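You operate a simulated robot arm through the tools that you are given. There is no shell and no other tool.

Carry out the task below with a simulated robot arm. There is one attempt and no reset: what you move stays moved.

## Task
Send the tube in the siding to TEST on the reserve air tank.
Fine: the house air is off; two moves of air, no more; tank valve off once it is there, then stop the track.

The check looks at the end state, three seconds after you hand in, the way a careful person would. Anything else that was tipped, shoved, dropped, spilled or broken makes it a failure.

## Robot
A 6-joint arm with a three-finger gripper, fixed in place. Base frame: the origin is on the floor under the middle of its stand, x ahead of it, y to its left, z up. Units: m, rad, N and s.
It reaches about 1.213 m from its shoulder. Its first joint turns from -2.897 to 2.897 rad. Payload 4.89 kg.
The TCP is the grasp point between the finger pads, 0.03 m short of the fingertips. In the tool frame z runs along the fingers and y along their closing line. The gripper opens to 0.164 m; its body begins 0.125 m behind the TCP.
Orientation is that of the tool frame in the base frame, as a unit quaternion [x, y, z, w]. With the fingers straight down and closing along the base's y, the tool's x points along the base's -x, its y along +y and its z along -z.

## Interface
- The arm moves only by the tool drive_tool. Its argument "commands" is a list of rows, each a list of 3 entries, a list of its own where there are three numbers: the shift along the tool's x, y, z in m, then the turn, a rotation vector about the tool's x, y, z in rad, then the opening, from 0 (shut) to 1 (fully open). In form: [[[tx, ty, tz], [rx, ry, rz], hand], ...]. A call has 1 to 20 rows; each row is the pose to reach, as a shift and turn from the pose commanded when the call began, along the tool's axes at that moment. Rows are played at 5 a second. More than 0.05 m and 0.15 rad between two rows, or a gripper value outside its range, and nothing of the call is played. Where a pose cannot be reached the arm comes as near as it can. A force on the tool above 40 N (or 10 N above the force at the start of the call, whichever is more), or a blocked arm, ends the call early, and 0.2 s more pass. Each finger travels about 0.108 m/s and halts on what it meets, pressing with about 42 N; the grip force reading is that of the motor and also rises with nothing between the fingers. The clock runs only during rows and for 0.2 s after the last one: add rows that repeat a pose to give the fingers time. It gives the time, the measured TCP pose, the force on the tool (base axes), the opening and the grip force at its end, in the units of the frame above (readings bear some noise), with the torque about the TCP (base axes, N m) and any sound that the robot's microphone picked up.
- Cameras (640 x 400 px; columns grow to the right, rows downward): "scene" is fixed at [0.0552, -0.5164, 1.4594]; the picture's right is [0.82, -0.57, 0.00], its down [-0.16, -0.23, -0.96] and it looks along [0.55, 0.79, -0.29] (base axes); focal length 365 px, centre (320, 200). "wrist" rides on the gripper at [0.076, -0.002, -0.152] in the tool frame; the picture's right is [0.02, 1.00, 0.00], its down [-0.88, 0.02, -0.47] and it looks along [-0.47, 0.01, 0.88] (tool axes); focal length 247 px, centre (320, 200). There is no depth. A picture from a camera that has moved, and an enlarged one, comes with that camera's place and axes in the base frame and with its lens. The place of the scene camera against the robot may be out by one fixed shift of up to 0.025 m in any direction.
- grab_frame(camera): a new picture of that camera. No time passes.
- move_column(by): moves the trunk up (or, below 0, down) by that many m; the arm rides with it, the base frame stays. It gives what a move gives, with no picture.
- enlarge(camera, box): a new picture of the part [left, top, right, bottom] of that camera's present view, enlarged. No time passes.
- hand_in(): hands the job in; it is judged then, once.

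Nothing tells you positions but the pictures and the camera data. Unless the task says otherwise, let go and move clear before handing in.

The tools are called after ">>>" by a JSON object that holds its "op" and its "data". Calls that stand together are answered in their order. drive_tool: Moves the arm, as the interface text tells. Its arguments: {"type":"object","properties":{"commands":{"type":"array"}},"required":["commands"]} The other tools are called the same way: move_column (by) moves the trunk up or down; grab_frame (camera) takes a picture; enlarge (camera, box) takes an enlarged picture of a part of a camera's view; hand_in () hands the job in.

At the start:

```text
t: 0.0
eef_pos: [0.4261, 0.3265, 1.3999]
ee_rot: [0.0, 1.0, 0.0, 0.0]
wrist_force: [0.8, -0.8, 0.0]
wrist_torque: [0.02, 0.0, 0.02]
gripper_width: 0.1643
gripper_force: 0.1
trunk travel left (down, up): [-0.2, 0.19]
```

scene: 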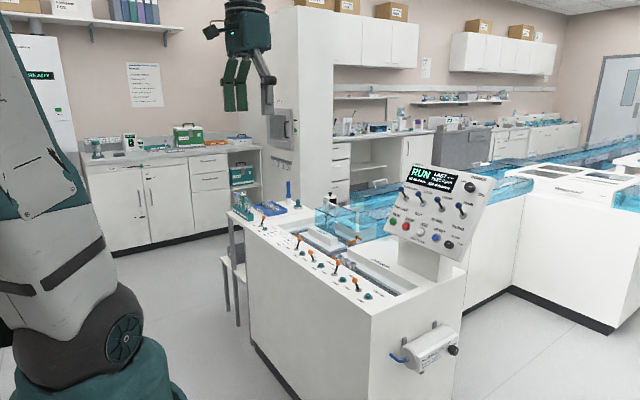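
wrist: 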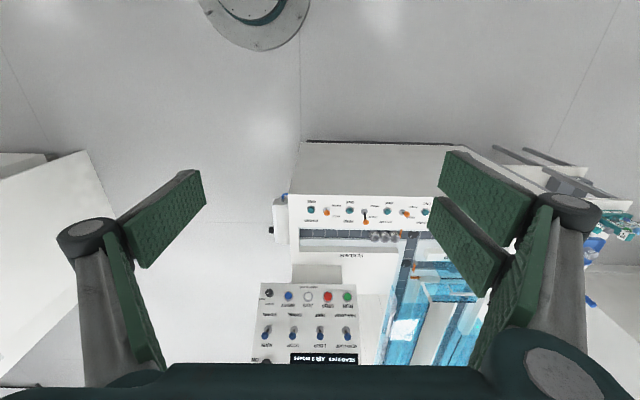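

I see a track console with a sloped control panel, a row of levers and a tank on its side. I'll enlarge the pictures to read the labels before anything moves.

>>> {"op": "enlarge", "data": {"camera": "scene", "box": [380, 150, 510, 260]}}

>>> {"op": "enlarge", "data": {"camera": "scene", "box": [230, 180, 400, 310]}}

>>> {"op": "enlarge", "data": {"camera": "scene", "box": [370, 310, 480, 390]}}

>>> {"op": "enlarge", "data": {"camera": "wrist", "box": [240, 180, 480, 370]}}

```text
3.64 times, centred on (445, 205) of scene
camera zoom: at [0.0552, -0.5164, 1.4594], right [0.82, -0.57, 0.0], down [-0.16, -0.23, -0.96], along [0.55, 0.79, -0.29], focal length 1326 px, centre (-134, 182)
```

zoom: 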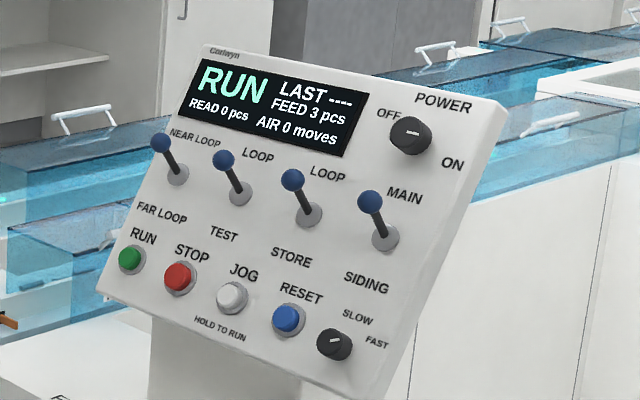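

```text
3.08 times, centred on (315, 245) of scene
camera zoom: at [0.0552, -0.5164, 1.4594], right [0.82, -0.57, 0.0], down [-0.16, -0.23, -0.96], along [0.55, 0.79, -0.29], focal length 1122 px, centre (335, 62)
```

zoom: 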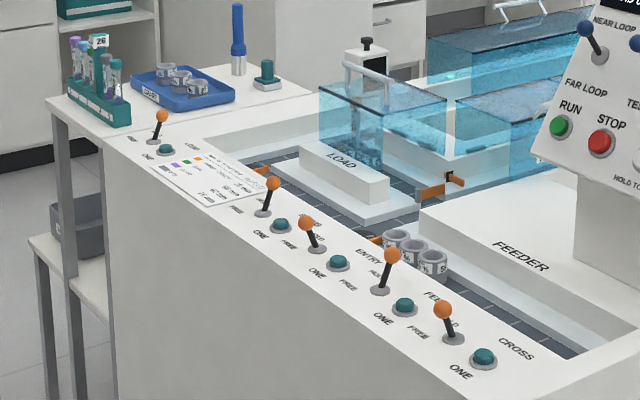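

```text
5.00 times, centred on (425, 350) of scene
camera zoom: at [0.0552, -0.5164, 1.4594], right [0.82, -0.57, 0.0], down [-0.16, -0.23, -0.96], along [0.55, 0.79, -0.29], focal length 1823 px, centre (-205, -550)
```

zoom: 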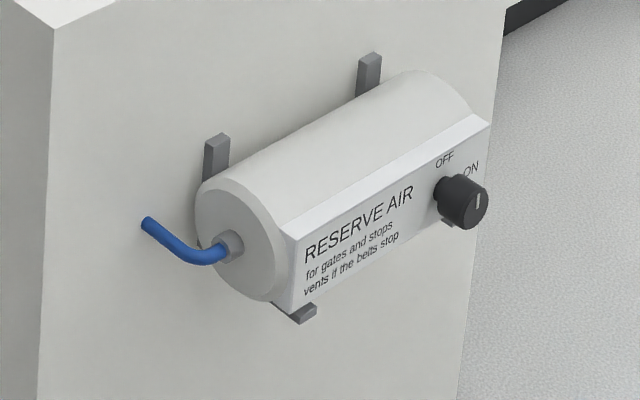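

```text
2.11 times, centred on (360, 275) of wrist
camera zoom: at [0.3491, 0.3254, 1.553], right [-0.02, 1.0, 0.0], down [0.88, 0.02, 0.47], along [0.47, 0.01, -0.88], focal length 520 px, centre (236, 42)
```

zoom: 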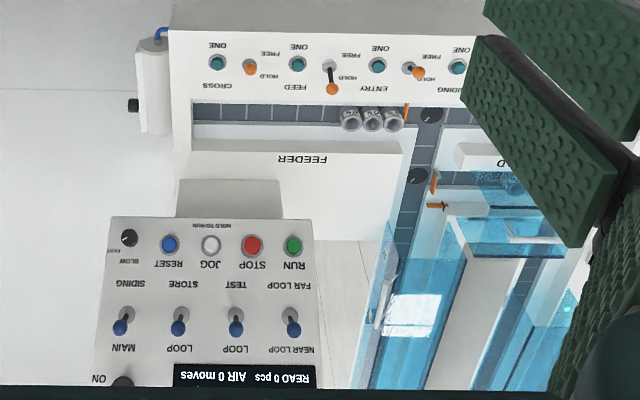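

The panel shows RUN, AIR 0 moves, and there's a printed card on the console. I'll zoom in on the card, the levers, the track layout and other notices.

>>> {"op": "enlarge", "data": {"camera": "scene", "box": [260, 220, 310, 252]}}

>>> {"op": "enlarge", "data": {"camera": "scene", "box": [285, 225, 345, 265]}}

>>> {"op": "enlarge", "data": {"camera": "scene", "box": [320, 255, 400, 310]}}

>>> {"op": "enlarge", "data": {"camera": "scene", "box": [480, 110, 640, 220]}}

>>> {"op": "enlarge", "data": {"camera": "scene", "box": [310, 170, 420, 245]}}

>>> {"op": "enlarge", "data": {"camera": "scene", "box": [225, 175, 325, 240]}}

>>> {"op": "enlarge", "data": {"camera": "scene", "box": [120, 55, 170, 110]}}

```text
12.50 times, centred on (285, 236) of scene
camera zoom: at [0.0552, -0.5164, 1.4594], right [0.82, -0.57, 0.0], down [-0.16, -0.23, -0.96], along [0.55, 0.79, -0.29], focal length 4558 px, centre (758, -250)
```

zoom: 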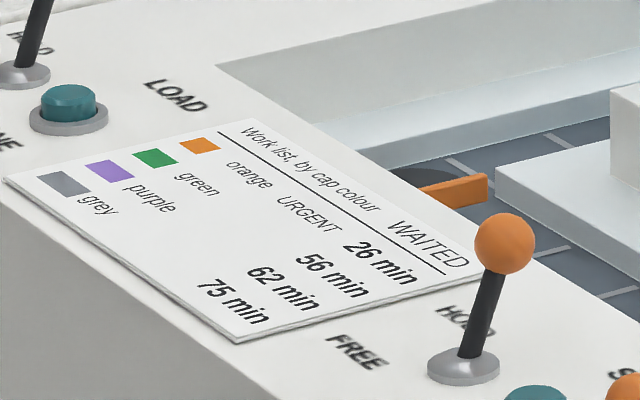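

```text
10.00 times, centred on (315, 245) of scene
camera zoom: at [0.0552, -0.5164, 1.4594], right [0.82, -0.57, 0.0], down [-0.16, -0.23, -0.96], along [0.55, 0.79, -0.29], focal length 3647 px, centre (370, -250)
```

zoom: 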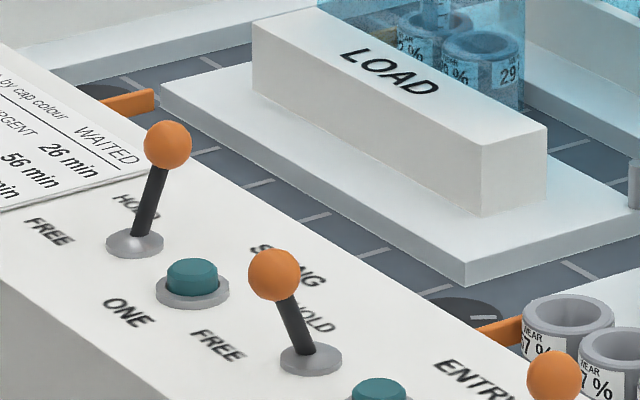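

```text
7.27 times, centred on (360, 282) of scene
camera zoom: at [0.0552, -0.5164, 1.4594], right [0.82, -0.57, 0.0], down [-0.16, -0.23, -0.96], along [0.55, 0.79, -0.29], focal length 2652 px, centre (29, -400)
```

zoom: 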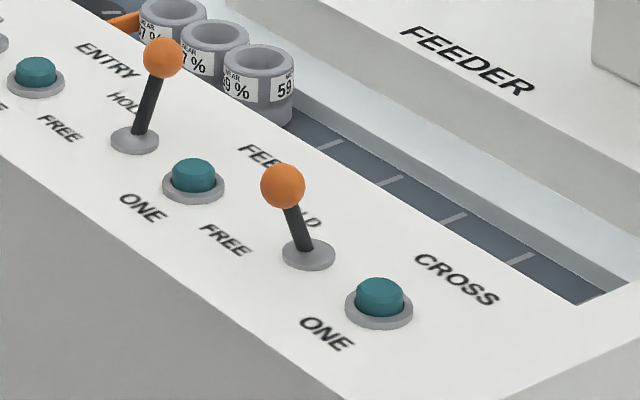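

```text
3.64 times, centred on (560, 165) of scene
camera zoom: at [0.0552, -0.5164, 1.4594], right [0.82, -0.57, 0.0], down [-0.16, -0.23, -0.96], along [0.55, 0.79, -0.29], focal length 1326 px, centre (-553, 327)
```

zoom: 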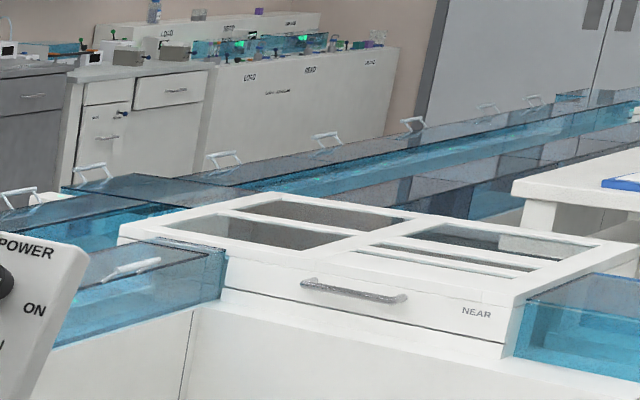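

```text
5.33 times, centred on (365, 208) of scene
camera zoom: at [0.0552, -0.5164, 1.4594], right [0.82, -0.57, 0.0], down [-0.16, -0.23, -0.96], along [0.55, 0.79, -0.29], focal length 1945 px, centre (80, 160)
```

zoom: 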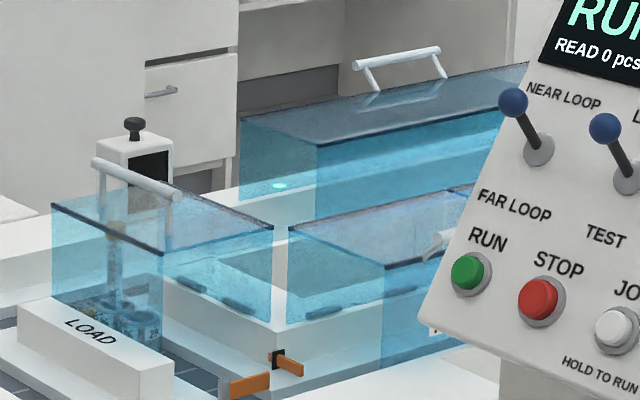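

```text
6.15 times, centred on (275, 208) of scene
camera zoom: at [0.0552, -0.5164, 1.4594], right [0.82, -0.57, 0.0], down [-0.16, -0.23, -0.96], along [0.55, 0.79, -0.29], focal length 2244 px, centre (597, 154)
```

zoom: 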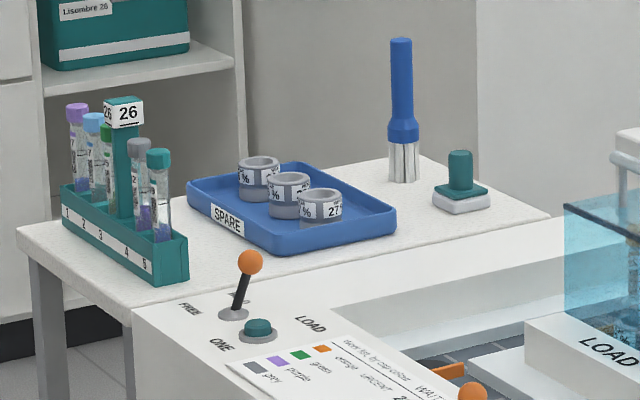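

```text
7.27 times, centred on (145, 82) of scene
camera zoom: at [0.0552, -0.5164, 1.4594], right [0.82, -0.57, 0.0], down [-0.16, -0.23, -0.96], along [0.55, 0.79, -0.29], focal length 2652 px, centre (1593, 1054)
```

zoom: 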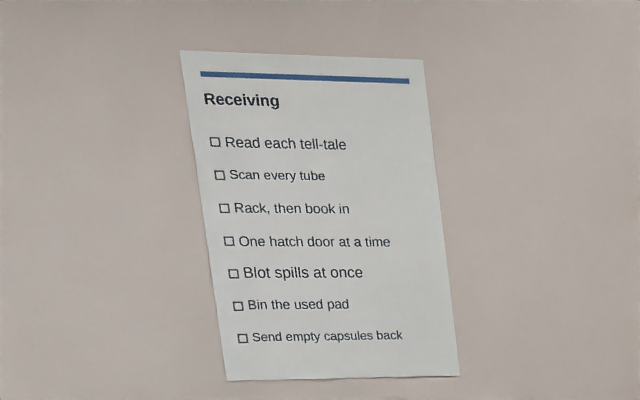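

The stops, front to back, look like CROSS, FEED, ENTRY, SIDING and LOAD, and the panel sits around (1.07, 0.37, 0.94). I'll shift the arm left at its present height to look down at the siding and the track layout.

>>> {"op": "drive_tool", "data": {"commands": [[[-0.02, 0.045, 0], [0, 0, 0], 1], [[-0.04, 0.09, 0], [0, 0, 0], 1], [[-0.06, 0.135, 0], [0, 0, 0], 1], [[-0.08, 0.18, 0], [0, 0, 0], 1], [[-0.1, 0.225, 0], [0, 0, 0], 1], [[-0.12, 0.27, 0], [0, 0, 0], 1], [[-0.14, 0.315, 0], [0, 0, 0], 1]]}}

>>> {"op": "grab_frame", "data": {"camera": "wrist"}}

>>> {"op": "grab_frame", "data": {"camera": "scene"}}

```text
t: 1.6
eef_pos: [0.5653, 0.6416, 1.4019]
ee_rot: [-0.001, 1.0, 0.0, 0.001]
wrist_force: [-0.3, -1.0, 1.1]
wrist_torque: [0.26, -0.2, -0.02]
gripper_width: 0.1638
gripper_force: 0.1
trunk travel left (down, up): [-0.2, 0.19]
```

```text
taken
camera wrist: at [0.4882, 0.6391, 1.5546], right [-0.02, 1.0, 0.0], down [0.88, 0.02, 0.47], along [0.47, 0.01, -0.88], focal length 247 px, centre (320, 200)
```

wrist: 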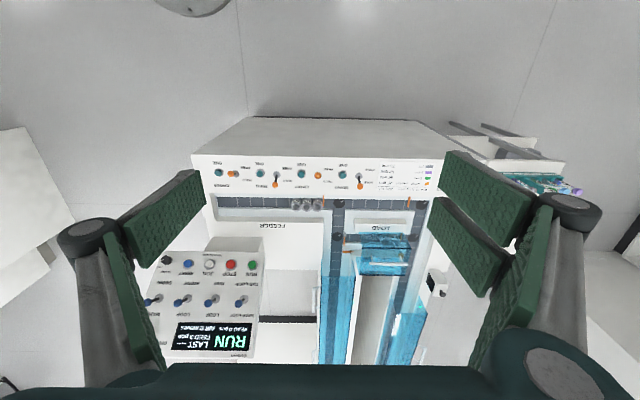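

```text
taken
```

scene: 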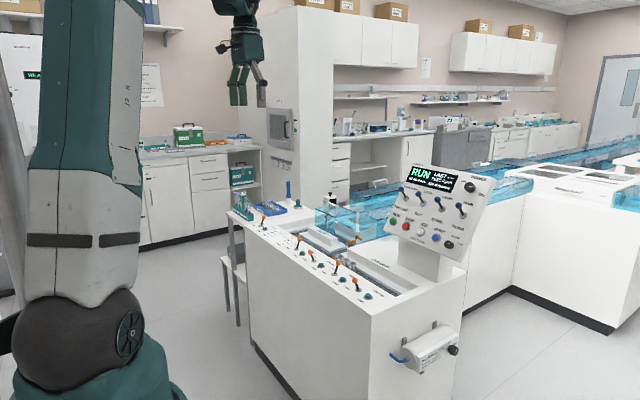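

>>> {"op": "enlarge", "data": {"camera": "wrist", "box": [190, 150, 330, 240]}}

>>> {"op": "enlarge", "data": {"camera": "wrist", "box": [310, 150, 450, 240]}}

>>> {"op": "enlarge", "data": {"camera": "wrist", "box": [300, 220, 460, 370]}}

>>> {"op": "enlarge", "data": {"camera": "wrist", "box": [140, 230, 280, 370]}}

```text
4.44 times, centred on (260, 195) of wrist
camera zoom: at [0.4882, 0.6391, 1.5546], right [-0.02, 1.0, 0.0], down [0.88, 0.02, 0.47], along [0.47, 0.01, -0.88], focal length 1098 px, centre (587, 222)
```

zoom: 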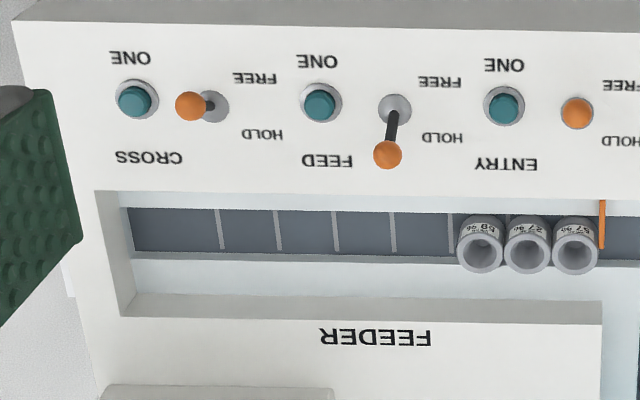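

```text
4.44 times, centred on (380, 195) of wrist
camera zoom: at [0.4882, 0.6391, 1.5546], right [-0.02, 1.0, 0.0], down [0.88, 0.02, 0.47], along [0.47, 0.01, -0.88], focal length 1098 px, centre (53, 222)
```

zoom: 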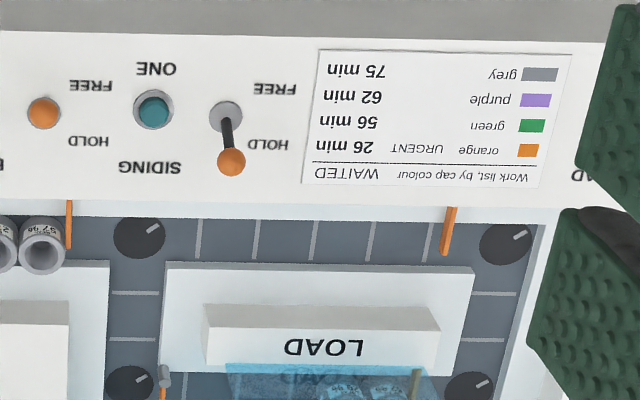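

```text
2.67 times, centred on (380, 295) of wrist
camera zoom: at [0.4882, 0.6391, 1.5546], right [-0.02, 1.0, 0.0], down [0.88, 0.02, 0.47], along [0.47, 0.01, -0.88], focal length 659 px, centre (160, -53)
```

zoom: 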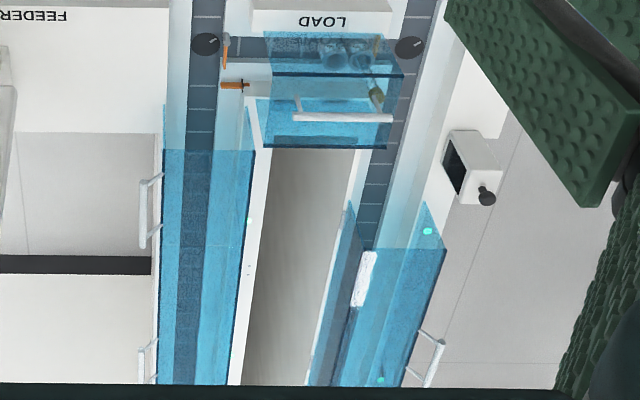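

```text
2.86 times, centred on (210, 300) of wrist
camera zoom: at [0.4882, 0.6391, 1.5546], right [-0.02, 1.0, 0.0], down [0.88, 0.02, 0.47], along [0.47, 0.01, -0.88], focal length 706 px, centre (634, -86)
```

zoom: 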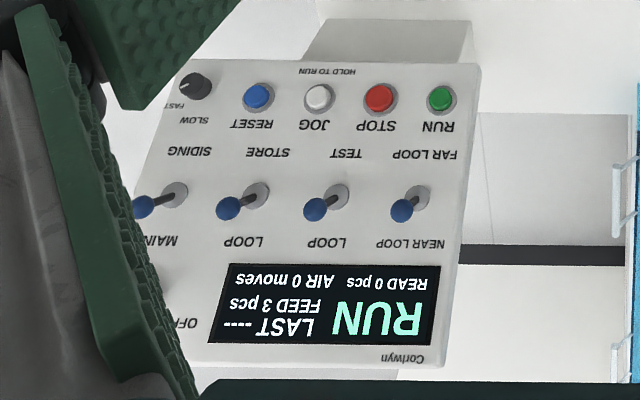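

The panel still reads RUN with every diverter lever up. I'll enlarge further onto the siding and its surroundings from here.

>>> {"op": "enlarge", "data": {"camera": "wrist", "box": [340, 220, 420, 275]}}

>>> {"op": "enlarge", "data": {"camera": "wrist", "box": [330, 195, 440, 260]}}

>>> {"op": "enlarge", "data": {"camera": "wrist", "box": [400, 150, 450, 190]}}

>>> {"op": "enlarge", "data": {"camera": "wrist", "box": [380, 260, 470, 340]}}

>>> {"op": "enlarge", "data": {"camera": "scene", "box": [315, 180, 375, 230]}}

>>> {"op": "enlarge", "data": {"camera": "scene", "box": [500, 130, 640, 220]}}

>>> {"op": "enlarge", "data": {"camera": "scene", "box": [480, 90, 640, 170]}}

```text
7.27 times, centred on (380, 248) of wrist
camera zoom: at [0.4882, 0.6391, 1.5546], right [-0.02, 1.0, 0.0], down [0.88, 0.02, 0.47], along [0.47, 0.01, -0.88], focal length 1796 px, centre (-116, -146)
```

zoom: 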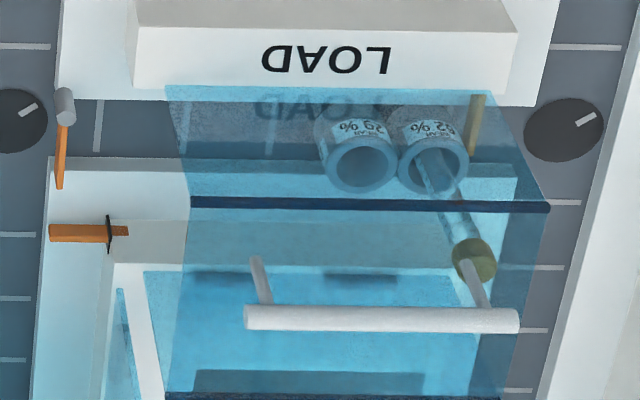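

```text
5.82 times, centred on (385, 228) of wrist
camera zoom: at [0.4882, 0.6391, 1.5546], right [-0.02, 1.0, 0.0], down [0.88, 0.02, 0.47], along [0.47, 0.01, -0.88], focal length 1437 px, centre (-58, 40)
```

zoom: 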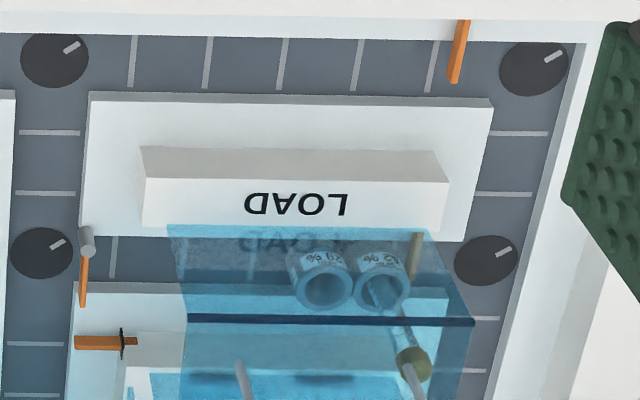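

```text
10.00 times, centred on (425, 170) of wrist
camera zoom: at [0.4882, 0.6391, 1.5546], right [-0.02, 1.0, 0.0], down [0.88, 0.02, 0.47], along [0.47, 0.01, -0.88], focal length 2470 px, centre (-730, 500)
```

zoom: 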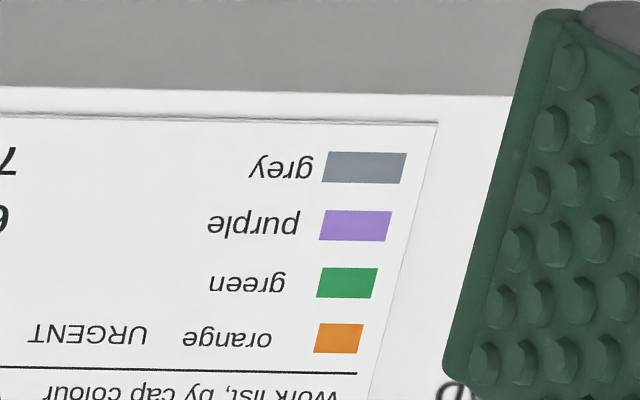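

```text
5.00 times, centred on (425, 300) of wrist
camera zoom: at [0.4882, 0.6391, 1.5546], right [-0.02, 1.0, 0.0], down [0.88, 0.02, 0.47], along [0.47, 0.01, -0.88], focal length 1235 px, centre (-205, -300)
```

zoom: 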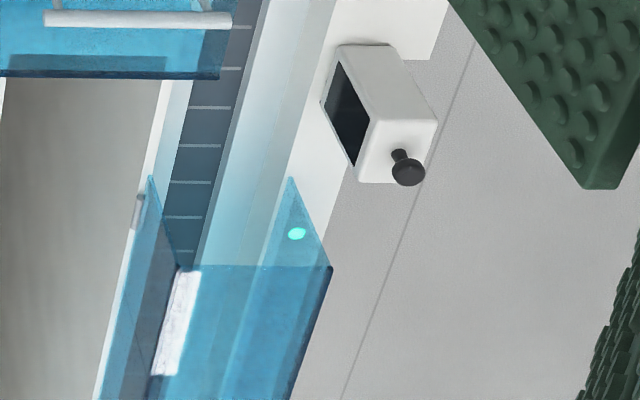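

```text
8.00 times, centred on (345, 205) of scene
camera zoom: at [0.0552, -0.5164, 1.4594], right [0.82, -0.57, 0.0], down [-0.16, -0.23, -0.96], along [0.55, 0.79, -0.29], focal length 2917 px, centre (120, 160)
```

zoom: 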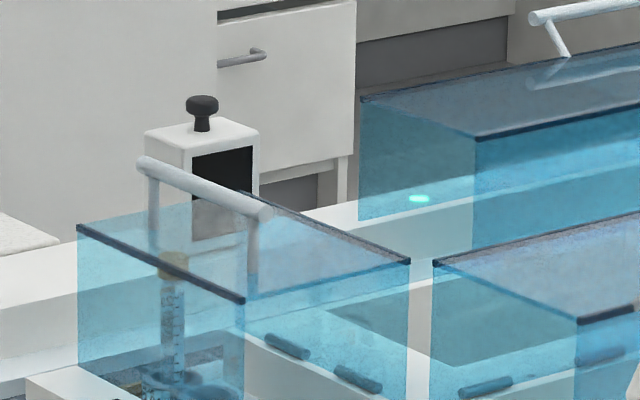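

```text
4.44 times, centred on (570, 175) of scene
camera zoom: at [0.0552, -0.5164, 1.4594], right [0.82, -0.57, 0.0], down [-0.16, -0.23, -0.96], along [0.55, 0.79, -0.29], focal length 1621 px, centre (-791, 311)
```

zoom: 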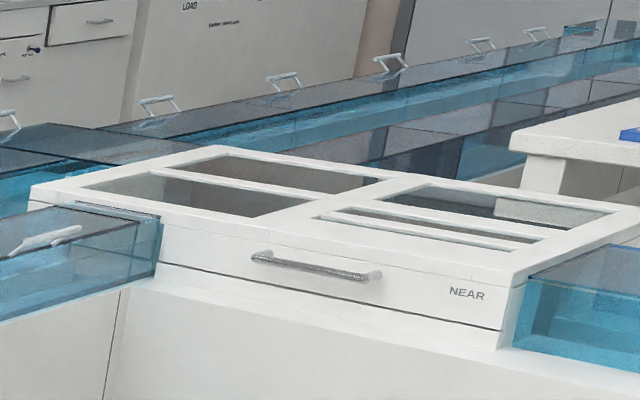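

```text
4.00 times, centred on (560, 130) of scene
camera zoom: at [0.0552, -0.5164, 1.4594], right [0.82, -0.57, 0.0], down [-0.16, -0.23, -0.96], along [0.55, 0.79, -0.29], focal length 1459 px, centre (-640, 480)
```

zoom: 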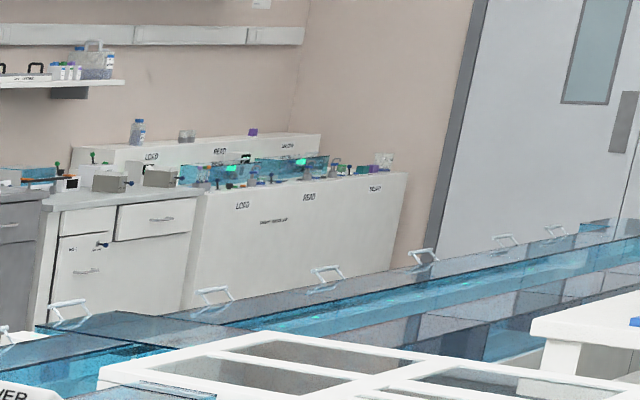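

The siding is the cross lane: the tube's puck sits against the stop at its +y end, with an empty puck behind it. I still have to find where TEST is and which gates lie on the way, so I'll look further along the track.

>>> {"op": "enlarge", "data": {"camera": "scene", "box": [560, 130, 640, 180]}}

>>> {"op": "enlarge", "data": {"camera": "scene", "box": [480, 160, 580, 225]}}

>>> {"op": "enlarge", "data": {"camera": "scene", "box": [500, 110, 580, 160]}}

>>> {"op": "enlarge", "data": {"camera": "scene", "box": [320, 90, 500, 190]}}

>>> {"op": "enlarge", "data": {"camera": "scene", "box": [410, 50, 440, 85]}}

>>> {"op": "enlarge", "data": {"camera": "scene", "box": [560, 175, 640, 250]}}

```text
8.00 times, centred on (600, 155) of scene
camera zoom: at [0.0552, -0.5164, 1.4594], right [0.82, -0.57, 0.0], down [-0.16, -0.23, -0.96], along [0.55, 0.79, -0.29], focal length 2917 px, centre (-1920, 560)
```

zoom: 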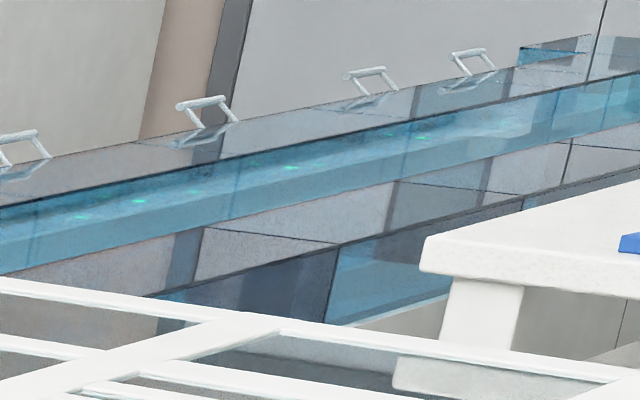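

```text
6.15 times, centred on (530, 192) of scene
camera zoom: at [0.0552, -0.5164, 1.4594], right [0.82, -0.57, 0.0], down [-0.16, -0.23, -0.96], along [0.55, 0.79, -0.29], focal length 2244 px, centre (-972, 246)
```

zoom: 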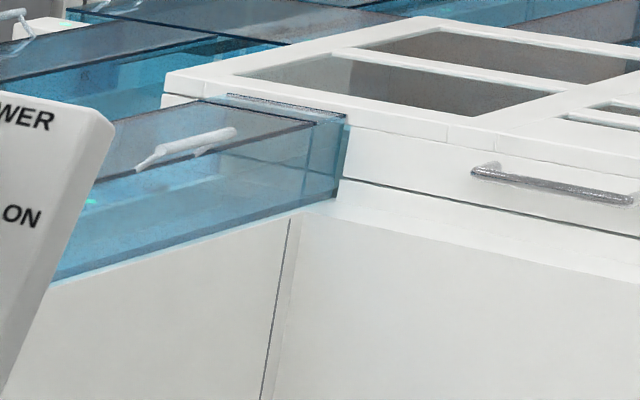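

```text
8.00 times, centred on (540, 135) of scene
camera zoom: at [0.0552, -0.5164, 1.4594], right [0.82, -0.57, 0.0], down [-0.16, -0.23, -0.96], along [0.55, 0.79, -0.29], focal length 2917 px, centre (-1440, 720)
```

zoom: 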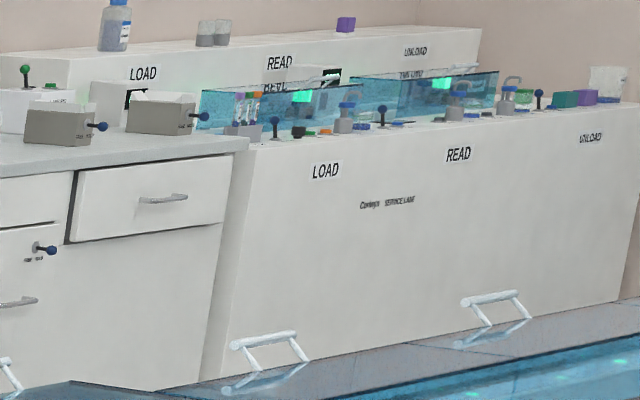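

```text
3.56 times, centred on (410, 140) of scene
camera zoom: at [0.0552, -0.5164, 1.4594], right [0.82, -0.57, 0.0], down [-0.16, -0.23, -0.96], along [0.55, 0.79, -0.29], focal length 1297 px, centre (0, 413)
```

zoom: 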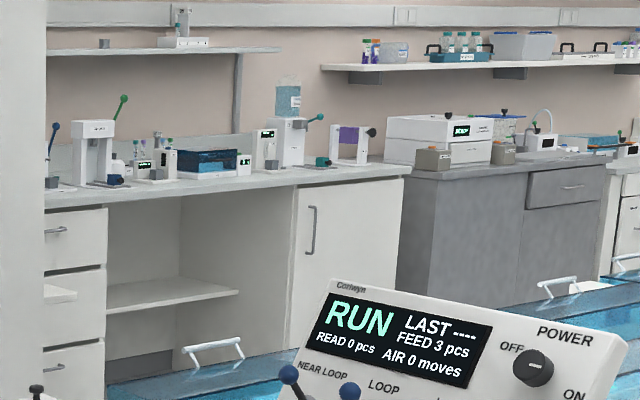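

```text
11.43 times, centred on (425, 68) of scene
camera zoom: at [0.0552, -0.5164, 1.4594], right [0.82, -0.57, 0.0], down [-0.16, -0.23, -0.96], along [0.55, 0.79, -0.29], focal length 4168 px, centre (-880, 1714)
```

zoom: 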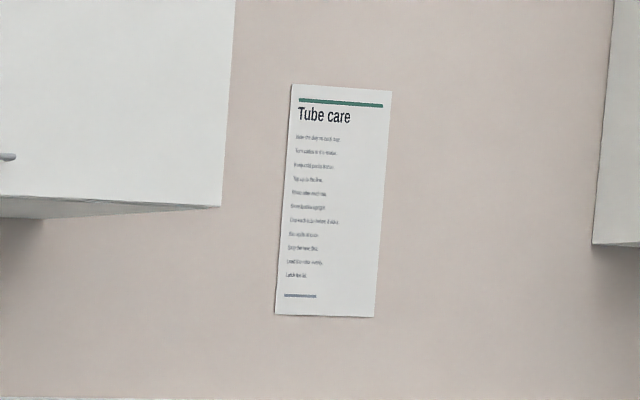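

```text
5.33 times, centred on (600, 212) of scene
camera zoom: at [0.0552, -0.5164, 1.4594], right [0.82, -0.57, 0.0], down [-0.16, -0.23, -0.96], along [0.55, 0.79, -0.29], focal length 1945 px, centre (-1173, 133)
```

zoom: 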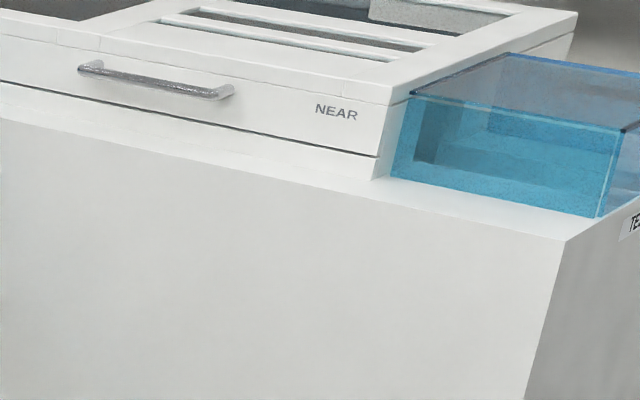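

The scene's right edge shows a label starting "TE…" just beyond the NEAR loop, so TEST branches off the near loop. I'll move back right and tilt the hand forward so the wrist camera can see that end.

>>> {"op": "drive_tool", "data": {"commands": [[[0, -0.048, 0], [0, -0.1, 0], 1], [[0, -0.096, 0], [0, -0.2, 0], 1], [[0, -0.144, 0], [0, -0.3, 0], 1], [[0, -0.192, 0], [0, -0.4, 0], 1], [[0, -0.24, 0], [0, -0.5, 0], 1], [[0, -0.288, 0], [0, -0.6, 0], 1], [[0, -0.336, 0], [0, -0.7, 0], 1], [[0, -0.384, 0], [0, -0.8, 0], 1]]}}

>>> {"op": "grab_frame", "data": {"camera": "wrist"}}

```text
t: 3.4
eef_pos: [0.5661, 0.2597, 1.3991]
ee_rot: [0.0, 0.921, -0.001, 0.39]
wrist_force: [1.7, 0.9, -0.6]
wrist_torque: [-0.17, 0.09, -0.19]
gripper_width: 0.1641
gripper_force: 0.1
trunk travel left (down, up): [-0.2, 0.19]
```

```text
taken
camera wrist: at [0.4031, 0.257, 1.4503], right [-0.02, 1.0, -0.02], down [0.27, 0.02, 0.96], along [0.96, 0.01, -0.27], focal length 247 px, centre (320, 200)
```

wrist: 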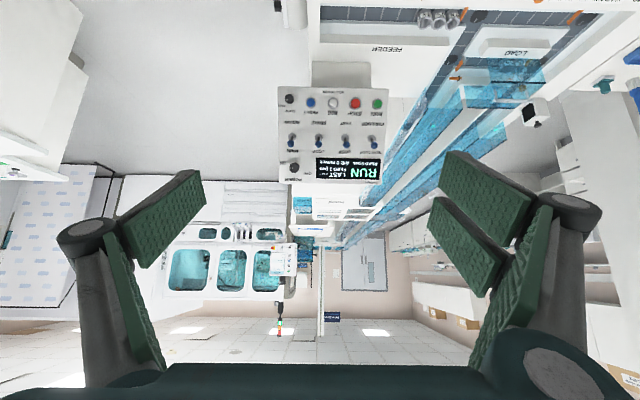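

>>> {"op": "enlarge", "data": {"camera": "wrist", "box": [150, 160, 400, 340]}}

>>> {"op": "enlarge", "data": {"camera": "wrist", "box": [270, 170, 390, 260]}}

>>> {"op": "enlarge", "data": {"camera": "wrist", "box": [365, 5, 560, 215]}}

>>> {"op": "enlarge", "data": {"camera": "wrist", "box": [270, 60, 400, 190]}}

```text
2.22 times, centred on (275, 250) of wrist
camera zoom: at [0.4031, 0.257, 1.4503], right [-0.02, 1.0, -0.02], down [0.27, 0.02, 0.96], along [0.96, 0.01, -0.27], focal length 549 px, centre (420, 89)
```

zoom: 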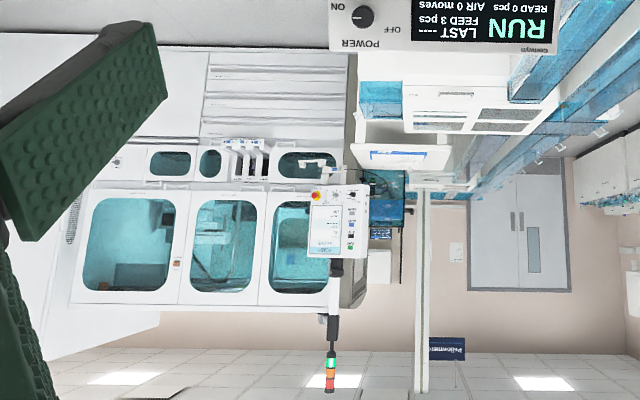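

```text
4.44 times, centred on (330, 215) of wrist
camera zoom: at [0.4031, 0.257, 1.4503], right [-0.02, 1.0, -0.02], down [0.27, 0.02, 0.96], along [0.96, 0.01, -0.27], focal length 1098 px, centre (276, 133)
```

zoom: 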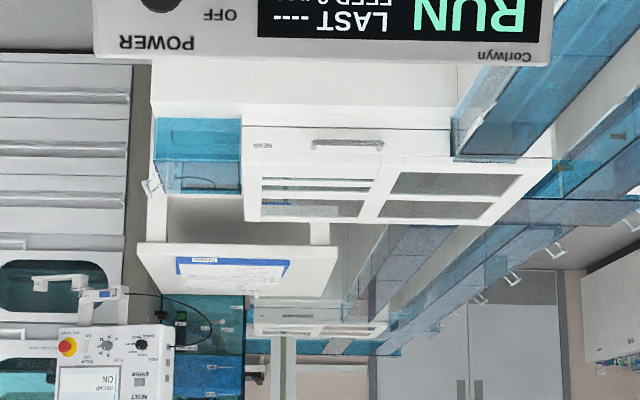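

```text
1.90 times, centred on (462, 110) of wrist
camera zoom: at [0.4031, 0.257, 1.4503], right [-0.02, 1.0, -0.02], down [0.27, 0.02, 0.96], along [0.96, 0.01, -0.27], focal length 470 px, centre (49, 371)
```

zoom: 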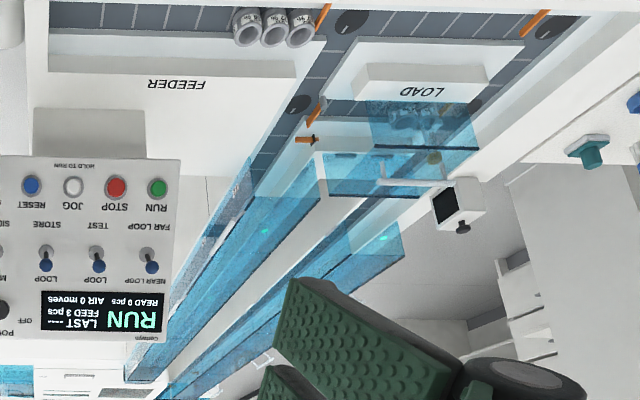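

```text
3.08 times, centred on (335, 125) of wrist
camera zoom: at [0.4031, 0.257, 1.4503], right [-0.02, 1.0, -0.02], down [0.27, 0.02, 0.96], along [0.96, 0.01, -0.27], focal length 760 px, centre (274, 431)
```

zoom: 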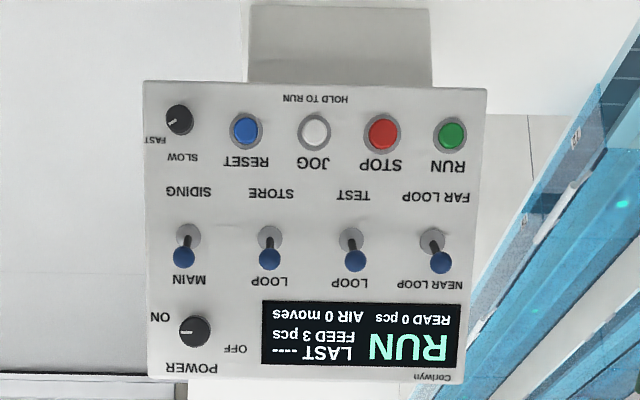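

>>> {"op": "enlarge", "data": {"camera": "wrist", "box": [290, 192, 350, 232]}}

>>> {"op": "enlarge", "data": {"camera": "wrist", "box": [315, 198, 375, 222]}}

>>> {"op": "enlarge", "data": {"camera": "wrist", "box": [310, 225, 380, 265]}}

>>> {"op": "enlarge", "data": {"camera": "wrist", "box": [440, 0, 600, 100]}}

```text
10.00 times, centred on (320, 212) of wrist
camera zoom: at [0.4031, 0.257, 1.4503], right [-0.02, 1.0, -0.02], down [0.27, 0.02, 0.96], along [0.96, 0.01, -0.27], focal length 2470 px, centre (320, 80)
```

zoom: 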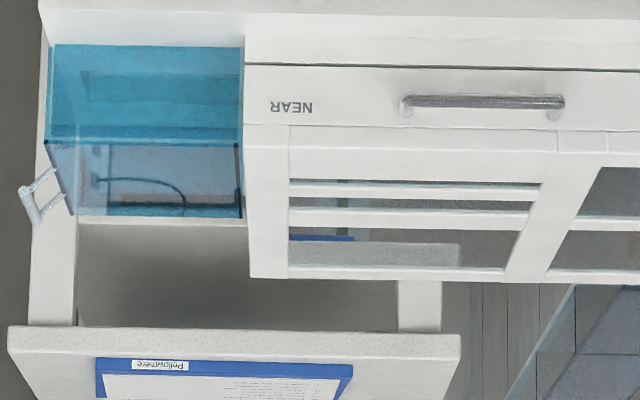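

```text
10.67 times, centred on (345, 210) of wrist
camera zoom: at [0.4031, 0.257, 1.4503], right [-0.02, 1.0, -0.02], down [0.27, 0.02, 0.96], along [0.96, 0.01, -0.27], focal length 2634 px, centre (53, 93)
```

zoom: 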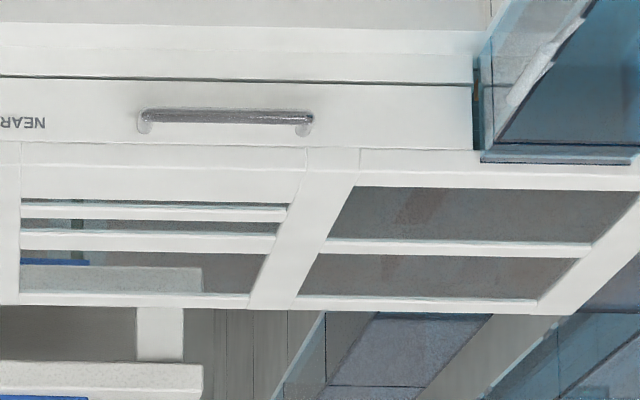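

```text
9.14 times, centred on (345, 245) of wrist
camera zoom: at [0.4031, 0.257, 1.4503], right [-0.02, 1.0, -0.02], down [0.27, 0.02, 0.96], along [0.96, 0.01, -0.27], focal length 2258 px, centre (91, -211)
```

zoom: 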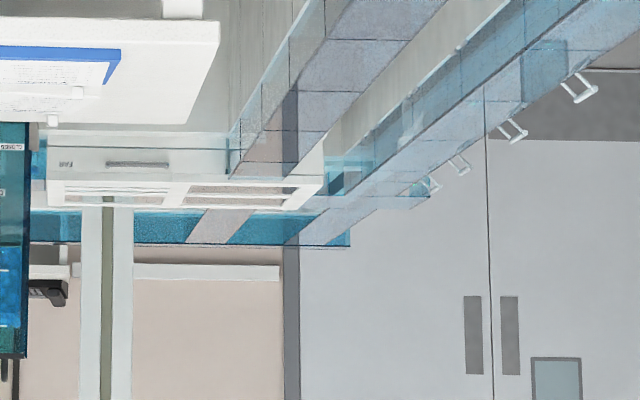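

```text
4.00 times, centred on (520, 50) of wrist
camera zoom: at [0.4031, 0.257, 1.4503], right [-0.02, 1.0, -0.02], down [0.27, 0.02, 0.96], along [0.96, 0.01, -0.27], focal length 988 px, centre (-480, 800)
```

zoom: 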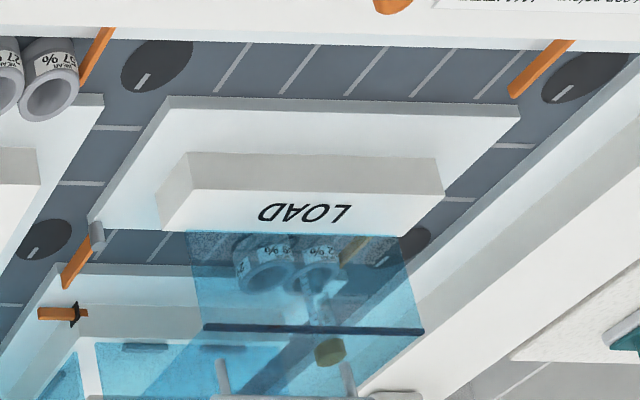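

The TEST spur hangs off the near side of the NEAR loop, and its gate lever is second from the left (LOOP/TEST). So the two air moves are the TEST gate and one SIDING release. First I'll bring the hand round to the reserve tank on the console's right end and look at the valve.

>>> {"op": "drive_tool", "data": {"commands": [[[0.004, -0.039, 0.0235], [0, 0.0615, 0], 1], [[0.008, -0.078, 0.047], [0, 0.123, 0], 1], [[0.012, -0.118, 0.0706], [0, 0.185, 0], 1], [[0.016, -0.157, 0.094], [0, 0.246, 0], 1], [[0.02, -0.196, 0.118], [0, 0.308, 0], 1], [[0.0235, -0.235, 0.141], [0, 0.369, 0], 1], [[0.0275, -0.275, 0.165], [0, 0.431, 0], 1], [[0.031, -0.314, 0.188], [0, 0.492, 0], 1], [[0.035, -0.353, 0.212], [0, 0.554, 0], 1], [[0.039, -0.392, 0.235], [0, 0.615, 0], 1], [[0.043, -0.432, 0.259], [0, 0.677, 0], 1], [[0.047, -0.471, 0.282], [0, 0.738, 0], 1], [[0.051, -0.51, 0.306], [0, 0.8, 0], 1]]}}

>>> {"op": "grab_frame", "data": {"camera": "wrist"}}

>>> {"op": "grab_frame", "data": {"camera": "scene"}}

```text
t: 6.2
eef_pos: [0.7469, -0.2508, 1.1513]
ee_rot: [0.0, 1.0, 0.0, 0.0]
wrist_force: [-1.7, 2.6, 1.1]
wrist_torque: [-0.24, -0.22, 0.01]
gripper_width: 0.1639
gripper_force: 0.1
trunk travel left (down, up): [-0.2, 0.19]
```

```text
taken
camera wrist: at [0.6697, -0.2535, 1.3035], right [-0.02, 1.0, 0.0], down [0.88, 0.02, 0.47], along [0.47, 0.01, -0.88], focal length 247 px, centre (320, 200)
```

wrist: 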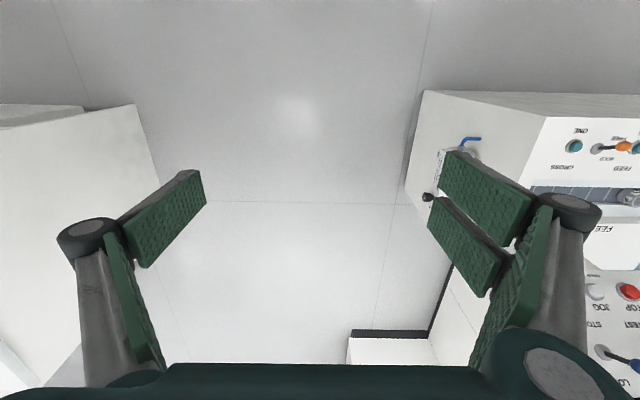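

```text
taken
```

scene: 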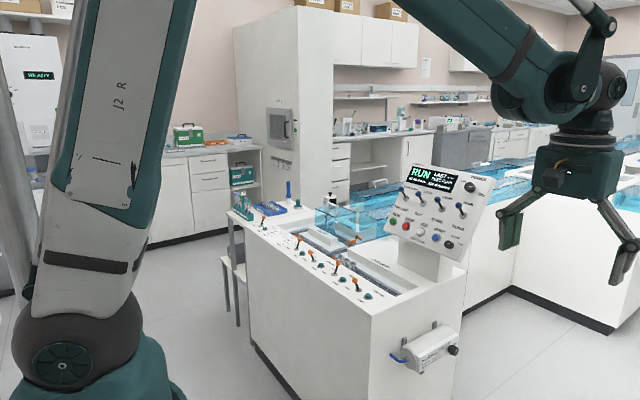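

The hand is right of the console, pointing down, and the tank with its dark knob is visible by the fingers. I'll swing the fingers level to point +y at the tank, staying well clear of it, and look again.

>>> {"op": "drive_tool", "data": {"commands": [[[-0.0182, 0.0091, 0.0182], [-0.1428, 0, 0], 1], [[-0.0364, 0.0182, 0.0364], [-0.2856, 0, 0], 1], [[-0.0545, 0.0273, 0.0545], [-0.4284, 0, 0], 1], [[-0.0727, 0.0364, 0.0727], [-0.5712, 0, 0], 1], [[-0.0909, 0.0455, 0.0909], [-0.714, 0, 0], 1], [[-0.1091, 0.0545, 0.1091], [-0.8568, 0, 0], 1], [[-0.1273, 0.0636, 0.1273], [-0.9996, 0, 0], 1], [[-0.1455, 0.0727, 0.1455], [-1.1424, 0, 0], 1], [[-0.1636, 0.0818, 0.1636], [-1.2852, 0, 0], 1], [[-0.1818, 0.0909, 0.1818], [-1.428, 0, 0], 1], [[-0.2, 0.1, 0.2], [-1.5708, 0, 0], 1]]}}

>>> {"op": "grab_frame", "data": {"camera": "wrist"}}

>>> {"op": "grab_frame", "data": {"camera": "scene"}}

```text
t: 8.6
eef_pos: [0.9496, -0.1464, 0.9499]
ee_rot: [0.004, 0.706, 0.708, 0.005]
wrist_force: [-0.7, 1.8, 2.3]
wrist_torque: [-0.27, 0.01, -0.14]
gripper_width: 0.164
gripper_force: 0.1
out of reach, approached as far as the arm can: row 9, 10, 11
trunk travel left (down, up): [-0.2, 0.19]
```

```text
taken
camera wrist: at [0.8712, -0.2981, 0.9484], right [-0.02, 0.0, 1.0], down [0.88, -0.48, 0.02], along [0.48, 0.88, 0.01], focal length 247 px, centre (320, 200)
```

wrist: 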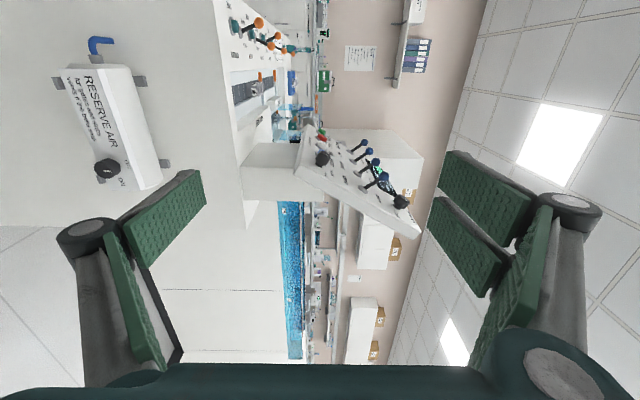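

```text
taken
```

scene: 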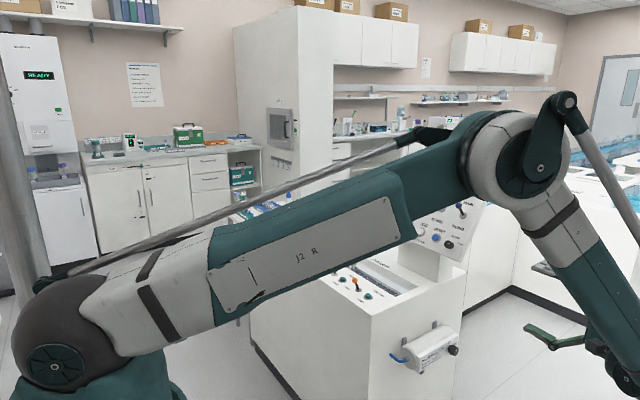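

The level pose works and shows the tank clearly, so I'll enlarge on the valve knob to read its setting.

>>> {"op": "enlarge", "data": {"camera": "wrist", "box": [50, 30, 200, 210]}}

>>> {"op": "enlarge", "data": {"camera": "wrist", "box": [80, 140, 140, 195]}}

>>> {"op": "enlarge", "data": {"camera": "scene", "box": [435, 335, 475, 365]}}

```text
2.22 times, centred on (125, 120) of wrist
camera zoom: at [0.8712, -0.2981, 0.9484], right [-0.02, 0.0, 1.0], down [0.88, -0.48, 0.02], along [0.48, 0.88, 0.01], focal length 549 px, centre (753, 378)
```

zoom: 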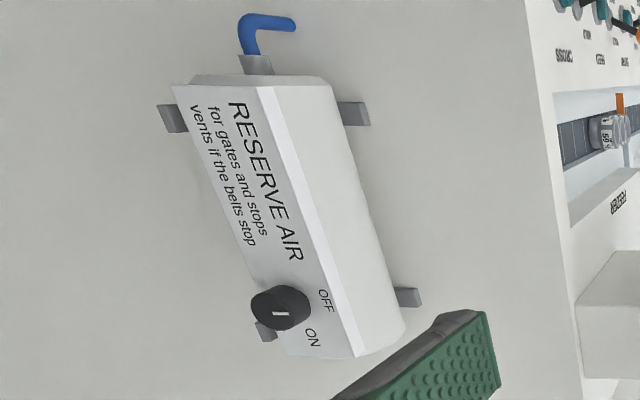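

```text
7.27 times, centred on (110, 168) of wrist
camera zoom: at [0.8712, -0.2981, 0.9484], right [-0.02, 0.0, 1.0], down [0.88, -0.48, 0.02], along [0.48, 0.88, 0.01], focal length 1796 px, centre (1847, 436)
```

zoom: 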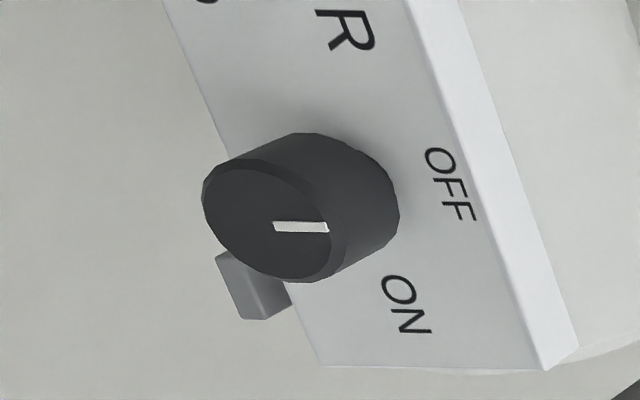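

```text
13.33 times, centred on (455, 350) of scene
camera zoom: at [0.0552, -0.5164, 1.4594], right [0.82, -0.57, 0.0], down [-0.16, -0.23, -0.96], along [0.55, 0.79, -0.29], focal length 4862 px, centre (-1480, -1800)
```

zoom: 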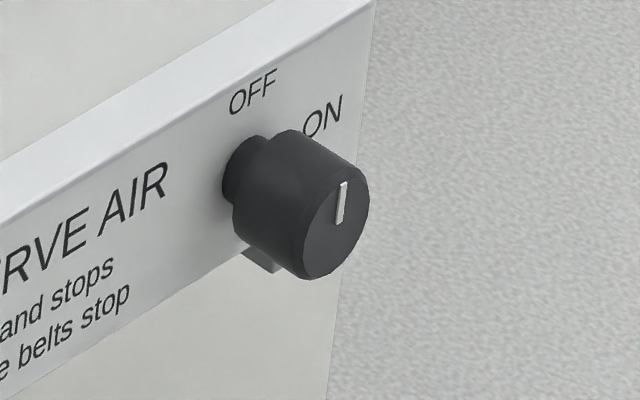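

The valve pointer is straight up at OFF, and ON is clockwise at the upper right. The knob face is near (1.04, 0.10, 0.575). I'll lower the trunk so the arm can reach it comfortably.

>>> {"op": "move_column", "data": {"by": -0.2}}

>>> {"op": "grab_frame", "data": {"camera": "scene"}}

>>> {"op": "grab_frame", "data": {"camera": "wrist"}}

```text
t: 10.8
eef_pos: [0.9502, -0.1468, 0.7487]
ee_rot: [0.005, 0.707, 0.708, 0.005]
wrist_force: [-0.5, 0.0, -0.5]
wrist_torque: [-0.01, 0.02, 0.0]
gripper_width: 0.1641
gripper_force: 0.0
trunk travel left (down, up): [0.0, 0.39]
```

```text
taken
```

scene: 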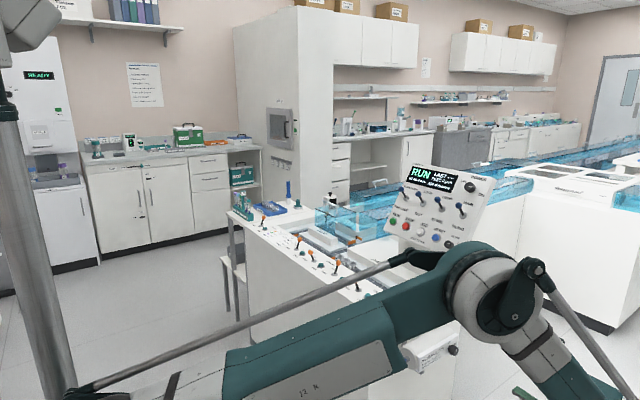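

```text
taken
camera wrist: at [0.8718, -0.2986, 0.748], right [-0.02, 0.0, 1.0], down [0.88, -0.48, 0.02], along [0.48, 0.88, 0.01], focal length 247 px, centre (320, 200)
```

wrist: 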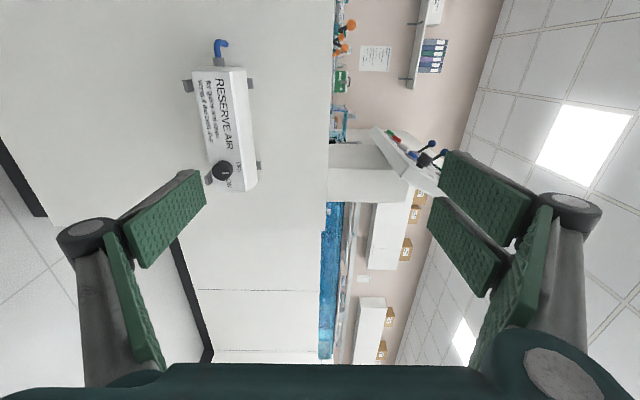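

Knob estimate is about (1.035, 0.097, 0.58). I'll bring the open hand in line with it, stopping roughly 0.12 m short, and re-measure.

>>> {"op": "drive_tool", "data": {"commands": [[[-0.014, -0.028, 0.02], [0, 0, 0], 1], [[-0.028, -0.056, 0.04], [0, 0, 0], 1], [[-0.042, -0.084, 0.06], [0, 0, 0], 1], [[-0.056, -0.112, 0.08], [0, 0, 0], 1], [[-0.07, -0.14, 0.1], [0, 0, 0], 1], [[-0.085, -0.169, 0.12], [0, 0, 0], 1]]}}

>>> {"op": "grab_frame", "data": {"camera": "wrist"}}

>>> {"op": "enlarge", "data": {"camera": "scene", "box": [380, 280, 640, 400]}}

```text
t: 12.2
eef_pos: [1.0238, -0.0238, 0.5977]
ee_rot: [0.005, 0.709, 0.706, 0.006]
wrist_force: [-0.1, -0.2, 0.8]
wrist_torque: [0.0, -0.02, -0.06]
gripper_width: 0.1641
gripper_force: 0.1
out of reach, approached as far as the arm can: row 6
trunk travel left (down, up): [0.0, 0.39]
```

```text
taken
camera wrist: at [0.9447, -0.1755, 0.5965], right [-0.02, 0.0, 1.0], down [0.87, -0.49, 0.02], along [0.49, 0.87, 0.01], focal length 247 px, centre (320, 200)
```

wrist: 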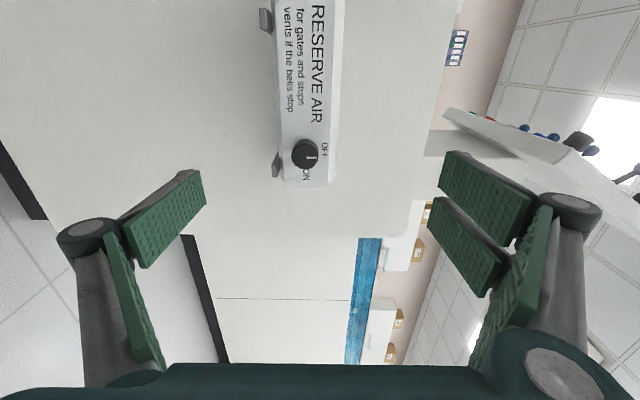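

```text
2.46 times, centred on (510, 340) of scene
camera zoom: at [0.0552, -0.5164, 1.4594], right [0.82, -0.57, 0.0], down [-0.16, -0.23, -0.96], along [0.55, 0.79, -0.29], focal length 898 px, centre (-148, -145)
```

zoom: 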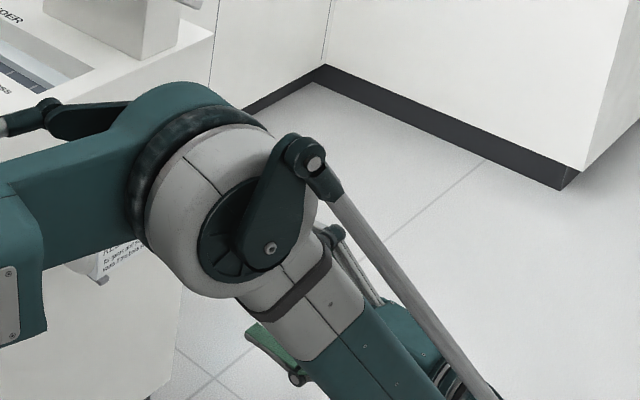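

>>> {"op": "enlarge", "data": {"camera": "wrist", "box": [270, 120, 350, 200]}}

```text
5.00 times, centred on (310, 160) of wrist
camera zoom: at [0.9447, -0.1755, 0.5965], right [-0.02, 0.0, 1.0], down [0.87, -0.49, 0.02], along [0.49, 0.87, 0.01], focal length 1235 px, centre (370, 400)
```

zoom: 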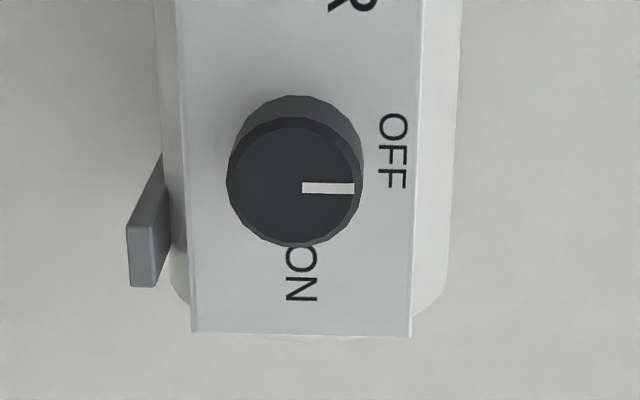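

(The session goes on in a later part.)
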